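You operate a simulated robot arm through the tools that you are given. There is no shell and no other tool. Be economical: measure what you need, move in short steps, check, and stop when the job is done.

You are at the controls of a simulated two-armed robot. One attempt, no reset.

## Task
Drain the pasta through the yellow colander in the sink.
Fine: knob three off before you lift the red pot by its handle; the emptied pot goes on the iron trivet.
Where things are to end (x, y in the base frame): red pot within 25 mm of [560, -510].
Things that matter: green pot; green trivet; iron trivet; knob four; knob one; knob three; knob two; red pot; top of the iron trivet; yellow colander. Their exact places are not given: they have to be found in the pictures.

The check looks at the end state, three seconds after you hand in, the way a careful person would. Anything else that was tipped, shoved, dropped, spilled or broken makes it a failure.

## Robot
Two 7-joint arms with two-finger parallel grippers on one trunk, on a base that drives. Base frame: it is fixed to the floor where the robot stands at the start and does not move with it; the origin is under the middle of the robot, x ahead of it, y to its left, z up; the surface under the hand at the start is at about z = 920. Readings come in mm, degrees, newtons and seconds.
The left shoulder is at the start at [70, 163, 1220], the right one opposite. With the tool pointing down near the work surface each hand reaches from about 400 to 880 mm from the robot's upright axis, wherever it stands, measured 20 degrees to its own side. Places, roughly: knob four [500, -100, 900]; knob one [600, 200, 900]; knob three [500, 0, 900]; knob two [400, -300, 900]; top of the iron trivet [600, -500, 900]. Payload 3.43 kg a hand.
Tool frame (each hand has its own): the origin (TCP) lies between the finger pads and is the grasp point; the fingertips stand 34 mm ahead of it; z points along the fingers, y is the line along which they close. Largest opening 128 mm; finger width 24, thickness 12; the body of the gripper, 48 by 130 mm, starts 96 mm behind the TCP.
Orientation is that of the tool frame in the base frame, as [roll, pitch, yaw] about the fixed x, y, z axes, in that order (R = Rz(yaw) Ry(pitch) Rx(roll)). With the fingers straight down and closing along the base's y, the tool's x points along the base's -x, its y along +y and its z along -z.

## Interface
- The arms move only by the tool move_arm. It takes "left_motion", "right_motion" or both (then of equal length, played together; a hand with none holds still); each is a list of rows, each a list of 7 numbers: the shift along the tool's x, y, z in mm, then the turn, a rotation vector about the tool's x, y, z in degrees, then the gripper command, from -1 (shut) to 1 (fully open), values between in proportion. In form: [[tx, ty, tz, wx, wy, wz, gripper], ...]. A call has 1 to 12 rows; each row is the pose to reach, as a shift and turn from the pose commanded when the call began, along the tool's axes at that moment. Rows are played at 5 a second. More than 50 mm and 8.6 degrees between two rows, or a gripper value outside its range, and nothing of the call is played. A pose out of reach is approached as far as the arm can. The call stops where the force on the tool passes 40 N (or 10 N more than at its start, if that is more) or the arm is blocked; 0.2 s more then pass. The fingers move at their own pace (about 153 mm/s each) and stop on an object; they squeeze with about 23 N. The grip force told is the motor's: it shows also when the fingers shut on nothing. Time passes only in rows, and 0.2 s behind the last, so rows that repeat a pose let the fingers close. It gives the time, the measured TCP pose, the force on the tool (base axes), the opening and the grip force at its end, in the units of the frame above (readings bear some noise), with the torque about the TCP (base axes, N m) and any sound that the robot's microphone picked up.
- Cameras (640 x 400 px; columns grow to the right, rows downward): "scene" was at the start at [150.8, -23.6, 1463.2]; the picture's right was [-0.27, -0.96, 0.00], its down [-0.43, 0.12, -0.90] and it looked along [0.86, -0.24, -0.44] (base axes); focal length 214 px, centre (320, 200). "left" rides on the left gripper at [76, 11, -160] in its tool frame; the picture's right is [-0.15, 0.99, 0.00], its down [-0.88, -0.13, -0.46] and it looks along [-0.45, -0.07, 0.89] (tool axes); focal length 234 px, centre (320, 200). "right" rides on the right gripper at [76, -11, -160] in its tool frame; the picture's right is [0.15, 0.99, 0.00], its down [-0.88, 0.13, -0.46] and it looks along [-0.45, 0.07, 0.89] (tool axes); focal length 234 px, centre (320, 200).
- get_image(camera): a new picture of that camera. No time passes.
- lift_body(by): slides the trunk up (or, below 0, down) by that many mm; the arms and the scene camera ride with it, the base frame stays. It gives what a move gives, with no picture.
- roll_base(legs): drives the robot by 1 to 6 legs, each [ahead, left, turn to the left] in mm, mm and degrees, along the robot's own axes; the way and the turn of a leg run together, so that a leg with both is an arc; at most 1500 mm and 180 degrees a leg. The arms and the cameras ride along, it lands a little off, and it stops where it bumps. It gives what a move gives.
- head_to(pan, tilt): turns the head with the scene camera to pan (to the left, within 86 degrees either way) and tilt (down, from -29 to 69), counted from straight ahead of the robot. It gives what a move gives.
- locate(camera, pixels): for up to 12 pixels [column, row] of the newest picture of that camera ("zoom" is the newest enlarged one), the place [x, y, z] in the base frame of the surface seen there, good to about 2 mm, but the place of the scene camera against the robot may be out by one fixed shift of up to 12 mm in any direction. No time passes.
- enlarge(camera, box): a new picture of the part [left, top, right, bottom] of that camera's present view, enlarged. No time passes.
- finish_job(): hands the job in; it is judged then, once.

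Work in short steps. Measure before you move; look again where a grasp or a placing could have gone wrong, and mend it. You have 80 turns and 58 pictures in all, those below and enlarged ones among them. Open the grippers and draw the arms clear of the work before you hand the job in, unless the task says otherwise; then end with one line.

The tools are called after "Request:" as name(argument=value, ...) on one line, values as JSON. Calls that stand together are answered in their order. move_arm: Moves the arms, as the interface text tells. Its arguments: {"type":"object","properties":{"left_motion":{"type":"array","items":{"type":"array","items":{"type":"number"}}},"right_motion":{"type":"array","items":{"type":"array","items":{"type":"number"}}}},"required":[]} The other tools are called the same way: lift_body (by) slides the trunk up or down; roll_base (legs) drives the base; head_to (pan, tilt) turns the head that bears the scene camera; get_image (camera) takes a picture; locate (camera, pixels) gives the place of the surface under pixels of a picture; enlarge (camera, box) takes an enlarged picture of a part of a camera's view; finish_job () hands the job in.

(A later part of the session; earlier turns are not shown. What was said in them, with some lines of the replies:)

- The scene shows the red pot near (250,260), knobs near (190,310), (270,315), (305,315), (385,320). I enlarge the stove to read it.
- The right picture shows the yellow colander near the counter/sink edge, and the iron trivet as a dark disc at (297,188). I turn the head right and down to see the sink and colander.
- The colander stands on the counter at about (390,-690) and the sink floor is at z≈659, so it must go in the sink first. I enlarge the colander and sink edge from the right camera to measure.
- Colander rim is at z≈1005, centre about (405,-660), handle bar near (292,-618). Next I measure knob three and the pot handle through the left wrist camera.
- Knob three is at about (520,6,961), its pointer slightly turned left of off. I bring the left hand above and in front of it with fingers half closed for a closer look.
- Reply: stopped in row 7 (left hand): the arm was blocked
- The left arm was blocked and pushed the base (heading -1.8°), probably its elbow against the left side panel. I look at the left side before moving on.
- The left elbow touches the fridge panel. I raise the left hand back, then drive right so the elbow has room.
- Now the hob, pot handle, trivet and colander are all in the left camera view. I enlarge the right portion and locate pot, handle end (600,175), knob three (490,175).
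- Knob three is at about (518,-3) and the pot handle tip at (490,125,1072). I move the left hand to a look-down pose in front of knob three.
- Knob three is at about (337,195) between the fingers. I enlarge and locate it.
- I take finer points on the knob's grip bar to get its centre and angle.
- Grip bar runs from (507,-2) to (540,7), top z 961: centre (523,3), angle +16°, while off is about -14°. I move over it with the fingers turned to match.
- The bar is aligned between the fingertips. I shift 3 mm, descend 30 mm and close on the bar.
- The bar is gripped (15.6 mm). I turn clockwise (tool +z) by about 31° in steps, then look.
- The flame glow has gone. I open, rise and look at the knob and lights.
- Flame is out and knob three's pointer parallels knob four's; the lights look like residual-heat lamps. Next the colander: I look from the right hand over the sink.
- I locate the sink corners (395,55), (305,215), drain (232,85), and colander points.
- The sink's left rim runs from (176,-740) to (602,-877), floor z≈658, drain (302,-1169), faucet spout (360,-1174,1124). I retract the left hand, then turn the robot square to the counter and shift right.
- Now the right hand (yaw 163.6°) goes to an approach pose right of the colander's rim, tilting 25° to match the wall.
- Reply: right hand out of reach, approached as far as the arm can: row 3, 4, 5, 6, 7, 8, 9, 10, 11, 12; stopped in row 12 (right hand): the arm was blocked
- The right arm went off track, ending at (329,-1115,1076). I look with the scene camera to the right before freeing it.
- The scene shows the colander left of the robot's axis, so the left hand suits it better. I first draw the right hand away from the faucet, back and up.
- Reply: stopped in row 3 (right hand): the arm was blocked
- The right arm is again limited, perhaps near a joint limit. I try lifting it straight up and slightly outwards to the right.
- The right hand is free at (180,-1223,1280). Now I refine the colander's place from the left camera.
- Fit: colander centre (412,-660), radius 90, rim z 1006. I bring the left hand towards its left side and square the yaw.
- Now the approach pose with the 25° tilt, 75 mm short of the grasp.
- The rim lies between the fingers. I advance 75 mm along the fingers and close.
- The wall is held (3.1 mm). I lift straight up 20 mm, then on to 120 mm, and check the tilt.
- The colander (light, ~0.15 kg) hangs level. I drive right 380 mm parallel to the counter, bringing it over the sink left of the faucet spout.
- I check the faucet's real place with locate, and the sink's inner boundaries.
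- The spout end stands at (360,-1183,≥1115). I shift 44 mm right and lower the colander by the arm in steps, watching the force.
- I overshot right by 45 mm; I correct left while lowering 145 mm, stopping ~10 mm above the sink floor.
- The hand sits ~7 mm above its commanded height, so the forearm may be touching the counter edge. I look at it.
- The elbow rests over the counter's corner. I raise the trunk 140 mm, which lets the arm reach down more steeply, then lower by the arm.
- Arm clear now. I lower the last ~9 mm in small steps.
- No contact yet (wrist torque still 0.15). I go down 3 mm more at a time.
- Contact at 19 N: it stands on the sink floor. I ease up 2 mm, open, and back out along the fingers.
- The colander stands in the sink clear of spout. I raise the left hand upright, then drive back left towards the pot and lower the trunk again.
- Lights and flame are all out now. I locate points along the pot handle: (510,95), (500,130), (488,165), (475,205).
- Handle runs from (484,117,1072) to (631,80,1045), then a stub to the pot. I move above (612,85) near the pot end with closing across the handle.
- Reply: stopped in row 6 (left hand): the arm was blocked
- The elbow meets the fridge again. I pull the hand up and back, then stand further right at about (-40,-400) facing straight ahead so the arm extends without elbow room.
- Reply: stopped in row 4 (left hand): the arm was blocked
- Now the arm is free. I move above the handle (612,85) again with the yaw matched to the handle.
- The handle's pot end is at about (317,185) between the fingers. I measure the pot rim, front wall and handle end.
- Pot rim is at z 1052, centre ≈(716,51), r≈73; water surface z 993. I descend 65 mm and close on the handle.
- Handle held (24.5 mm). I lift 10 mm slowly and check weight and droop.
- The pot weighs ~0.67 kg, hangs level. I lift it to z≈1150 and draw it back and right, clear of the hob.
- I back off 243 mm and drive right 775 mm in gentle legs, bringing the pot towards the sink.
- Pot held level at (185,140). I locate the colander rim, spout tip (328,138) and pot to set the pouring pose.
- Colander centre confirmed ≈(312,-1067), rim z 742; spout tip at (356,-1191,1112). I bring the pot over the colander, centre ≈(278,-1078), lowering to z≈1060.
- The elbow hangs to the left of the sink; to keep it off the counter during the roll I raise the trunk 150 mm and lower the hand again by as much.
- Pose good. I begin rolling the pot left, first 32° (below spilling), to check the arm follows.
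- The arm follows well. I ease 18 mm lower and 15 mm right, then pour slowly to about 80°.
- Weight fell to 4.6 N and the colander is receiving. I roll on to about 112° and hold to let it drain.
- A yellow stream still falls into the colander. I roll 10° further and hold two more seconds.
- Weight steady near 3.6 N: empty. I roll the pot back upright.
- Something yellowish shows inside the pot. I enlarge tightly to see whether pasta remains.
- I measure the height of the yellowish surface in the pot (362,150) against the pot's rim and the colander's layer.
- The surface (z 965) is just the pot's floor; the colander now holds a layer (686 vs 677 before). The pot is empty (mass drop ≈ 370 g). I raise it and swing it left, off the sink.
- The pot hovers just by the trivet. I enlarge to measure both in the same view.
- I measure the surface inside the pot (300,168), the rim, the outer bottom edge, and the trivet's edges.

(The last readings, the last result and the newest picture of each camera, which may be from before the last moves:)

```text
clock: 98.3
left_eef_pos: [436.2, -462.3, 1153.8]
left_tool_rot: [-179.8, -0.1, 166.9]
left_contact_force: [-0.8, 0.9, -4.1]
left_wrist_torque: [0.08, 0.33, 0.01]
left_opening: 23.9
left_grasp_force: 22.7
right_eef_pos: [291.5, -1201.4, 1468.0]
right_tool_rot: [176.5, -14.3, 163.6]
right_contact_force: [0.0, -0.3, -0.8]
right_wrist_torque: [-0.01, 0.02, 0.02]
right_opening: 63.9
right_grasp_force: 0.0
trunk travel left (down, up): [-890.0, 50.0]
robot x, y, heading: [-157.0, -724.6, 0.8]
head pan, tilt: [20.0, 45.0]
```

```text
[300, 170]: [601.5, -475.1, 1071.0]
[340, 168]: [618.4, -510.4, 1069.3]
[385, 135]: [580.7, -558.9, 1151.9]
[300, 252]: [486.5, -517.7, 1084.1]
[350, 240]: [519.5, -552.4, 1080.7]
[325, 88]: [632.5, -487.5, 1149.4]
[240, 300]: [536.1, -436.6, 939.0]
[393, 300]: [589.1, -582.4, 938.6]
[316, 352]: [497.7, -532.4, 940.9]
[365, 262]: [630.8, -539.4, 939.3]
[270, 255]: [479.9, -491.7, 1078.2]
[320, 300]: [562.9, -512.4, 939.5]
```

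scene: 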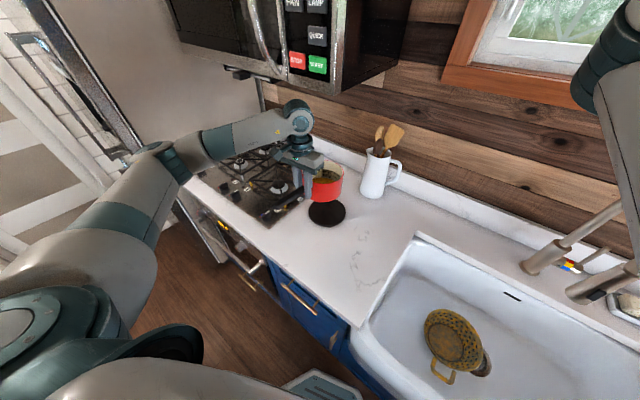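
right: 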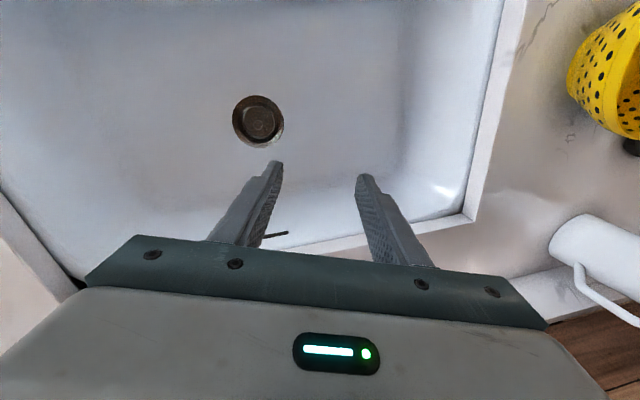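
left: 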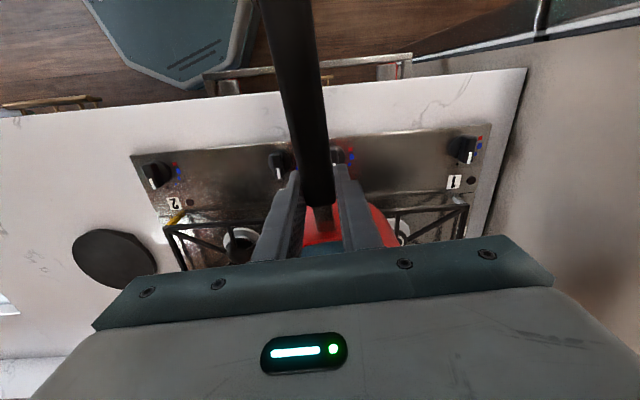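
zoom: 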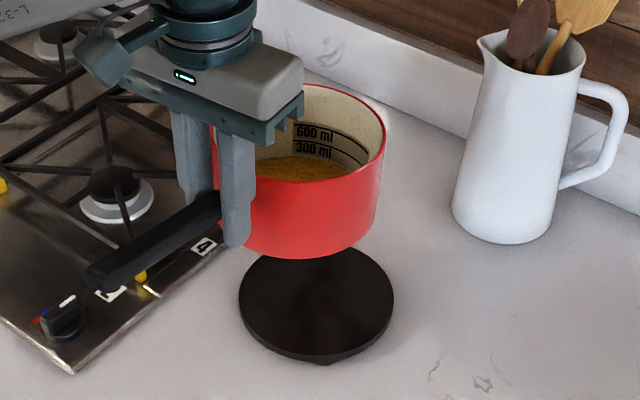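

The pot floor (z 1070 at the bottom edge level) shows it is empty. Pot needs about (+13,-20) mm; I shift and lower to just above the trivet.

Request:
move_arm(left_motion=[[-8, -8, 0, 0, 0, 0, -1], [-17, -16.5, 15, 0, 0, 0, -1], [-17, -16.5, 40, 0, 0, 0, -1], [-17, -16.5, 65, 0, 0, 0, -1], [-17, -16.5, 90, 0, 0, 0, -1], [-17, -16.5, 108, 0, 0, 0, -1], [-17, -16.5, 116, 0, 0, 0, -1], [-17, -16.5, 116, 0, 0, 0, -1]])

Request:
move_arm(left_motion=[[0, 0, 3, 0, 0, 0, -1], [0, 0, 6, 0, 0, 0, -1], [0, 0, 9, 0, 0, 0, -1], [0, 0, 9, 0, 0, 0, -1]])

```text
clock: 100.2
left_eef_pos: [447.5, -482.7, 1039.2]
left_tool_rot: [180.0, -0.1, 166.9]
left_contact_force: [0.1, 0.1, -4.6]
left_wrist_torque: [0.09, 0.37, -0.01]
left_opening: 23.7
left_grasp_force: 23.3
right_eef_pos: [290.2, -1201.9, 1468.8]
right_tool_rot: [176.5, -14.2, 163.6]
right_contact_force: [-0.2, -0.1, 0.5]
right_wrist_torque: [0.03, 0.01, 0.01]
right_opening: 63.9
right_grasp_force: 0.0
trunk travel left (down, up): [-890.0, 50.0]
robot x, y, heading: [-156.0, -723.7, 0.7]
head pan, tilt: [20.0, 45.0]
```

```text
clock: 101.2
left_eef_pos: [447.0, -482.2, 1029.6]
left_tool_rot: [-179.9, 0.1, 167.0]
left_contact_force: [0.3, 0.7, -2.6]
left_wrist_torque: [0.05, 0.11, -0.01]
left_opening: 23.8
left_grasp_force: 22.8
right_eef_pos: [290.3, -1200.2, 1468.5]
right_tool_rot: [176.5, -14.2, 163.6]
right_contact_force: [0.4, 1.0, 0.6]
right_wrist_torque: [0.01, 0.02, 0.0]
right_opening: 64.2
right_grasp_force: 0.1
trunk travel left (down, up): [-890.0, 50.0]
robot x, y, heading: [-161.9, -723.8, 0.7]
head pan, tilt: [20.0, 45.0]
```

Force eased to -2.6 N and torque dropped: the pot just touches at z≈1029. I look to check its place on the trivet before releasing.

Request:
enlarge(camera="scene", box=[280, 140, 376, 236])

Request:
locate(camera="zoom", pixels=[[240, 300], [393, 300], [316, 352]])

```text
4.17 times, centred on (328, 188) of scene
```

zoom: 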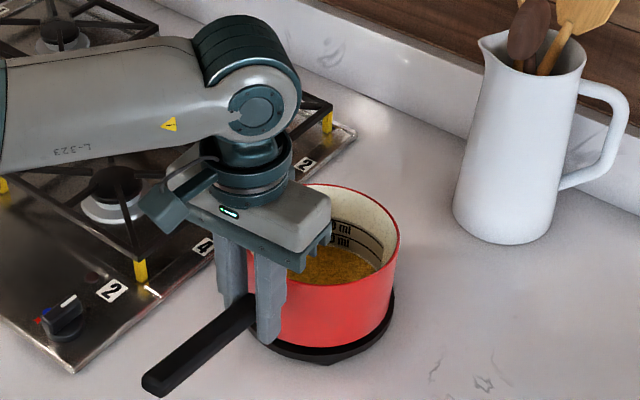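

```text
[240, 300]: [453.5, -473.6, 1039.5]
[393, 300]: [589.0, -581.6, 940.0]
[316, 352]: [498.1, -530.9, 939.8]
```

Request:
locate(camera="zoom", pixels=[[398, 240], [385, 212], [330, 186], [360, 194], [300, 342], [340, 340], [375, 318], [390, 295], [330, 360], [385, 330]])

```text
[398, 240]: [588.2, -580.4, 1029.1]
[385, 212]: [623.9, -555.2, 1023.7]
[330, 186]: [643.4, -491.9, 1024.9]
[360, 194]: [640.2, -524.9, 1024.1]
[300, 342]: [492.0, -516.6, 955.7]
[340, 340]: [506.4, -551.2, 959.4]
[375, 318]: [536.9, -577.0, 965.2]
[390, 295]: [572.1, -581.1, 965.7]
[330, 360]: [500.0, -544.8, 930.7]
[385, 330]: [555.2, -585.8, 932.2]
```

Pot centre fits to about (567,-506) in the scene frame (true ≈(556–561,-508)), within tolerance and on the trivet. I settle 2 mm, open, and rise straight up.

Request:
move_arm(left_motion=[[0, 0, 1.5, 0, 0, 0, -1], [0, 0, 1.5, 0, 0, 0, -1], [0, 0, 1.5, 0, 0, 0, -0.4], [0, 0, 1.5, 0, 0, 0, 0], [0, 0, 1.5, 0, 0, 0, 0], [0, 0, -20, 0, 0, 0, 0], [0, 0, -60, 0, 0, 0, 0], [0, 0, -100, 0, 0, 0, 0], [0, 0, -140, 0, 0, 0, 0], [30, 0, -170, 0, 0, 0, 0], [70, 0, -190, 0, 0, 0, 0], [110, 0, -200, 0, 0, 0, 0]])

Request:
get_image(camera="scene")

```text
clock: 103.8
left_eef_pos: [342.5, -457.0, 1232.7]
left_tool_rot: [-179.9, 0.1, 166.9]
left_contact_force: [-0.1, 0.1, -0.2]
left_wrist_torque: [-0.02, -0.07, -0.01]
left_opening: 63.9
left_grasp_force: 0.0
right_eef_pos: [288.2, -1200.8, 1469.9]
right_tool_rot: [176.6, -14.2, 163.6]
right_contact_force: [-0.9, -1.0, 0.8]
right_wrist_torque: [-0.01, -0.05, -0.01]
right_opening: 63.9
right_grasp_force: 0.0
trunk travel left (down, up): [-890.0, 50.0]
robot x, y, heading: [-159.6, -727.9, 0.9]
head pan, tilt: [20.0, 45.0]
```

```text
3 pictures are left
```

scene: 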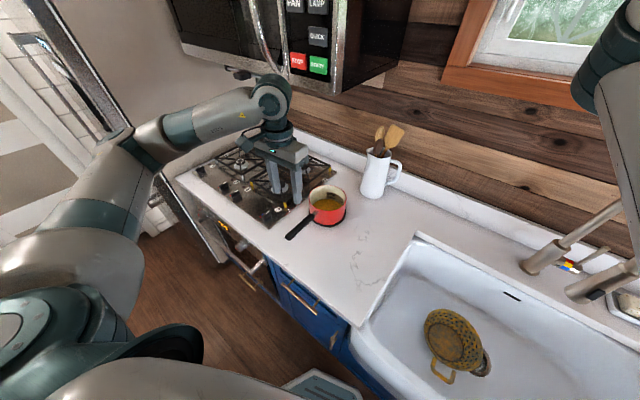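

The pot stands on the trivet. I check its place and contents with the accurate left wrist camera.

Request:
get_image(camera="left")

```text
2 pictures are left
```

left: 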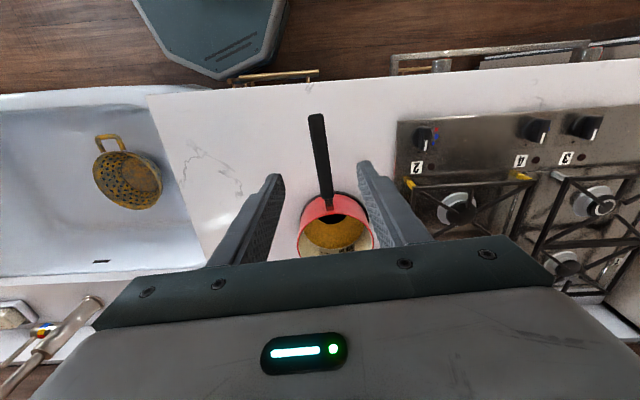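

Request:
locate(camera="left", pixels=[[299, 240], [374, 238], [334, 217], [335, 235], [345, 240], [318, 235], [335, 253], [331, 204], [127, 180], [115, 185], [155, 180], [300, 225]])

Request:
enlarge(camera="left", box=[280, 180, 400, 260])

```text
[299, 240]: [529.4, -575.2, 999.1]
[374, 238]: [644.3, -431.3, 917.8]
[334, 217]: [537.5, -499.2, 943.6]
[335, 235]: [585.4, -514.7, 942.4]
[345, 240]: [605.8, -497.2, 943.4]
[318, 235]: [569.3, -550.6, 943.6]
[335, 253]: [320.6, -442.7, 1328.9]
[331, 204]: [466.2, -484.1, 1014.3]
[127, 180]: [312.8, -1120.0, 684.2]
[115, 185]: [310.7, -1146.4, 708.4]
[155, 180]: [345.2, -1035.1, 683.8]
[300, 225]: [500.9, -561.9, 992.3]
```

```text
5.00 times, centred on (340, 220) of left
```

zoom: 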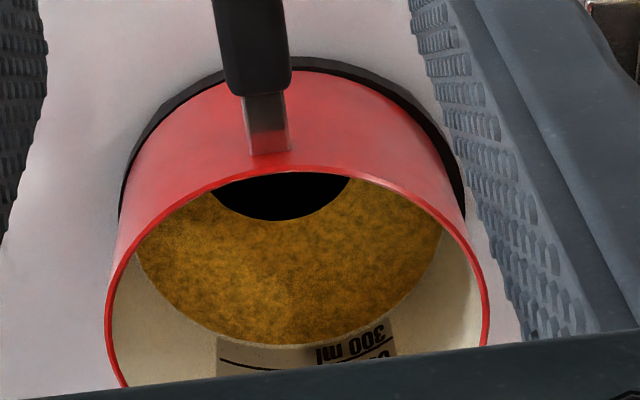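

The pot sits on the trivet at ≈(558,-509), its floor bare at z 943, and the colander with the pasta stands in the sink. I open both grippers and back away.

Request:
move_arm(left_motion=[[20, 0, -20, 0, 0, 0, 0.5], [40, 0, -40, 0, 0, 0, 1], [40, 0, -40, 0, 0, 0, 1]], right_motion=[[0, 0, 0, 0, 0, 0, 0.5], [0, 0, 0, 0, 0, 0, 1], [0, 0, 0, 0, 0, 0, 1]])

Request:
roll_base(legs=[[-200, 0, 0]])

Request:
get_image(camera="scene")

```text
clock: 104.5
left_eef_pos: [304.0, -447.8, 1271.7]
left_tool_rot: [-179.9, 0.0, 166.9]
left_contact_force: [0.6, -1.1, -0.3]
left_wrist_torque: [-0.02, 0.03, 0.02]
left_opening: 128.1
left_grasp_force: 0.0
right_eef_pos: [290.3, -1201.3, 1469.0]
right_tool_rot: [176.4, -14.2, 163.6]
right_contact_force: [-0.3, 1.0, 0.9]
right_wrist_torque: [-0.02, 0.01, 0.02]
right_opening: 128.0
right_grasp_force: 0.0
trunk travel left (down, up): [-890.0, 50.0]
robot x, y, heading: [-157.9, -728.1, 0.9]
head pan, tilt: [20.0, 45.0]
```

```text
clock: 106.2
left_eef_pos: [107.8, -449.0, 1270.6]
left_tool_rot: [-179.8, -0.2, 167.0]
left_contact_force: [1.0, 0.1, 0.9]
left_wrist_torque: [0.0, 0.02, 0.0]
left_opening: 127.8
left_grasp_force: 0.0
right_eef_pos: [95.3, -1204.3, 1467.7]
right_tool_rot: [176.6, -14.4, 163.7]
right_contact_force: [0.6, 0.4, 0.4]
right_wrist_torque: [-0.04, 0.03, 0.02]
right_opening: 127.9
right_grasp_force: 0.0
trunk travel left (down, up): [-890.0, 50.0]
robot x, y, heading: [-355.9, -728.4, 0.8]
head pan, tilt: [20.0, 45.0]
```

```text
0 pictures are left
```

scene: 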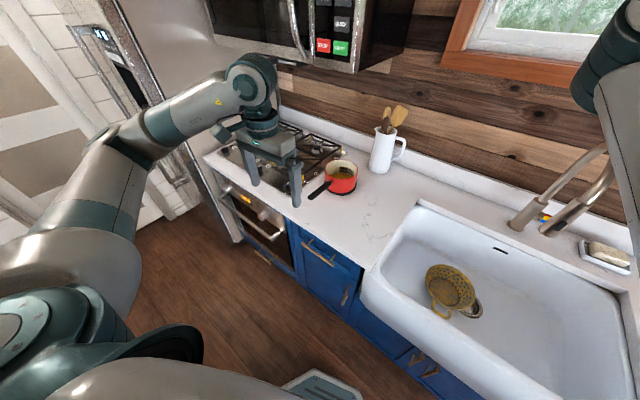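

All is in place and the arms are clear, so I hand the job in.

Request:
finish_job()

```text
The job is handed in.
```

I drained the pasta through the yellow colander in the sink, with knob three off before the lift. The emptied red pot is on the iron trivet at about [558, -509]. A thin ochre film shows on the pot floor, which I took for residue. The left arm bumped the fridge panel a few times, with no damage seen.
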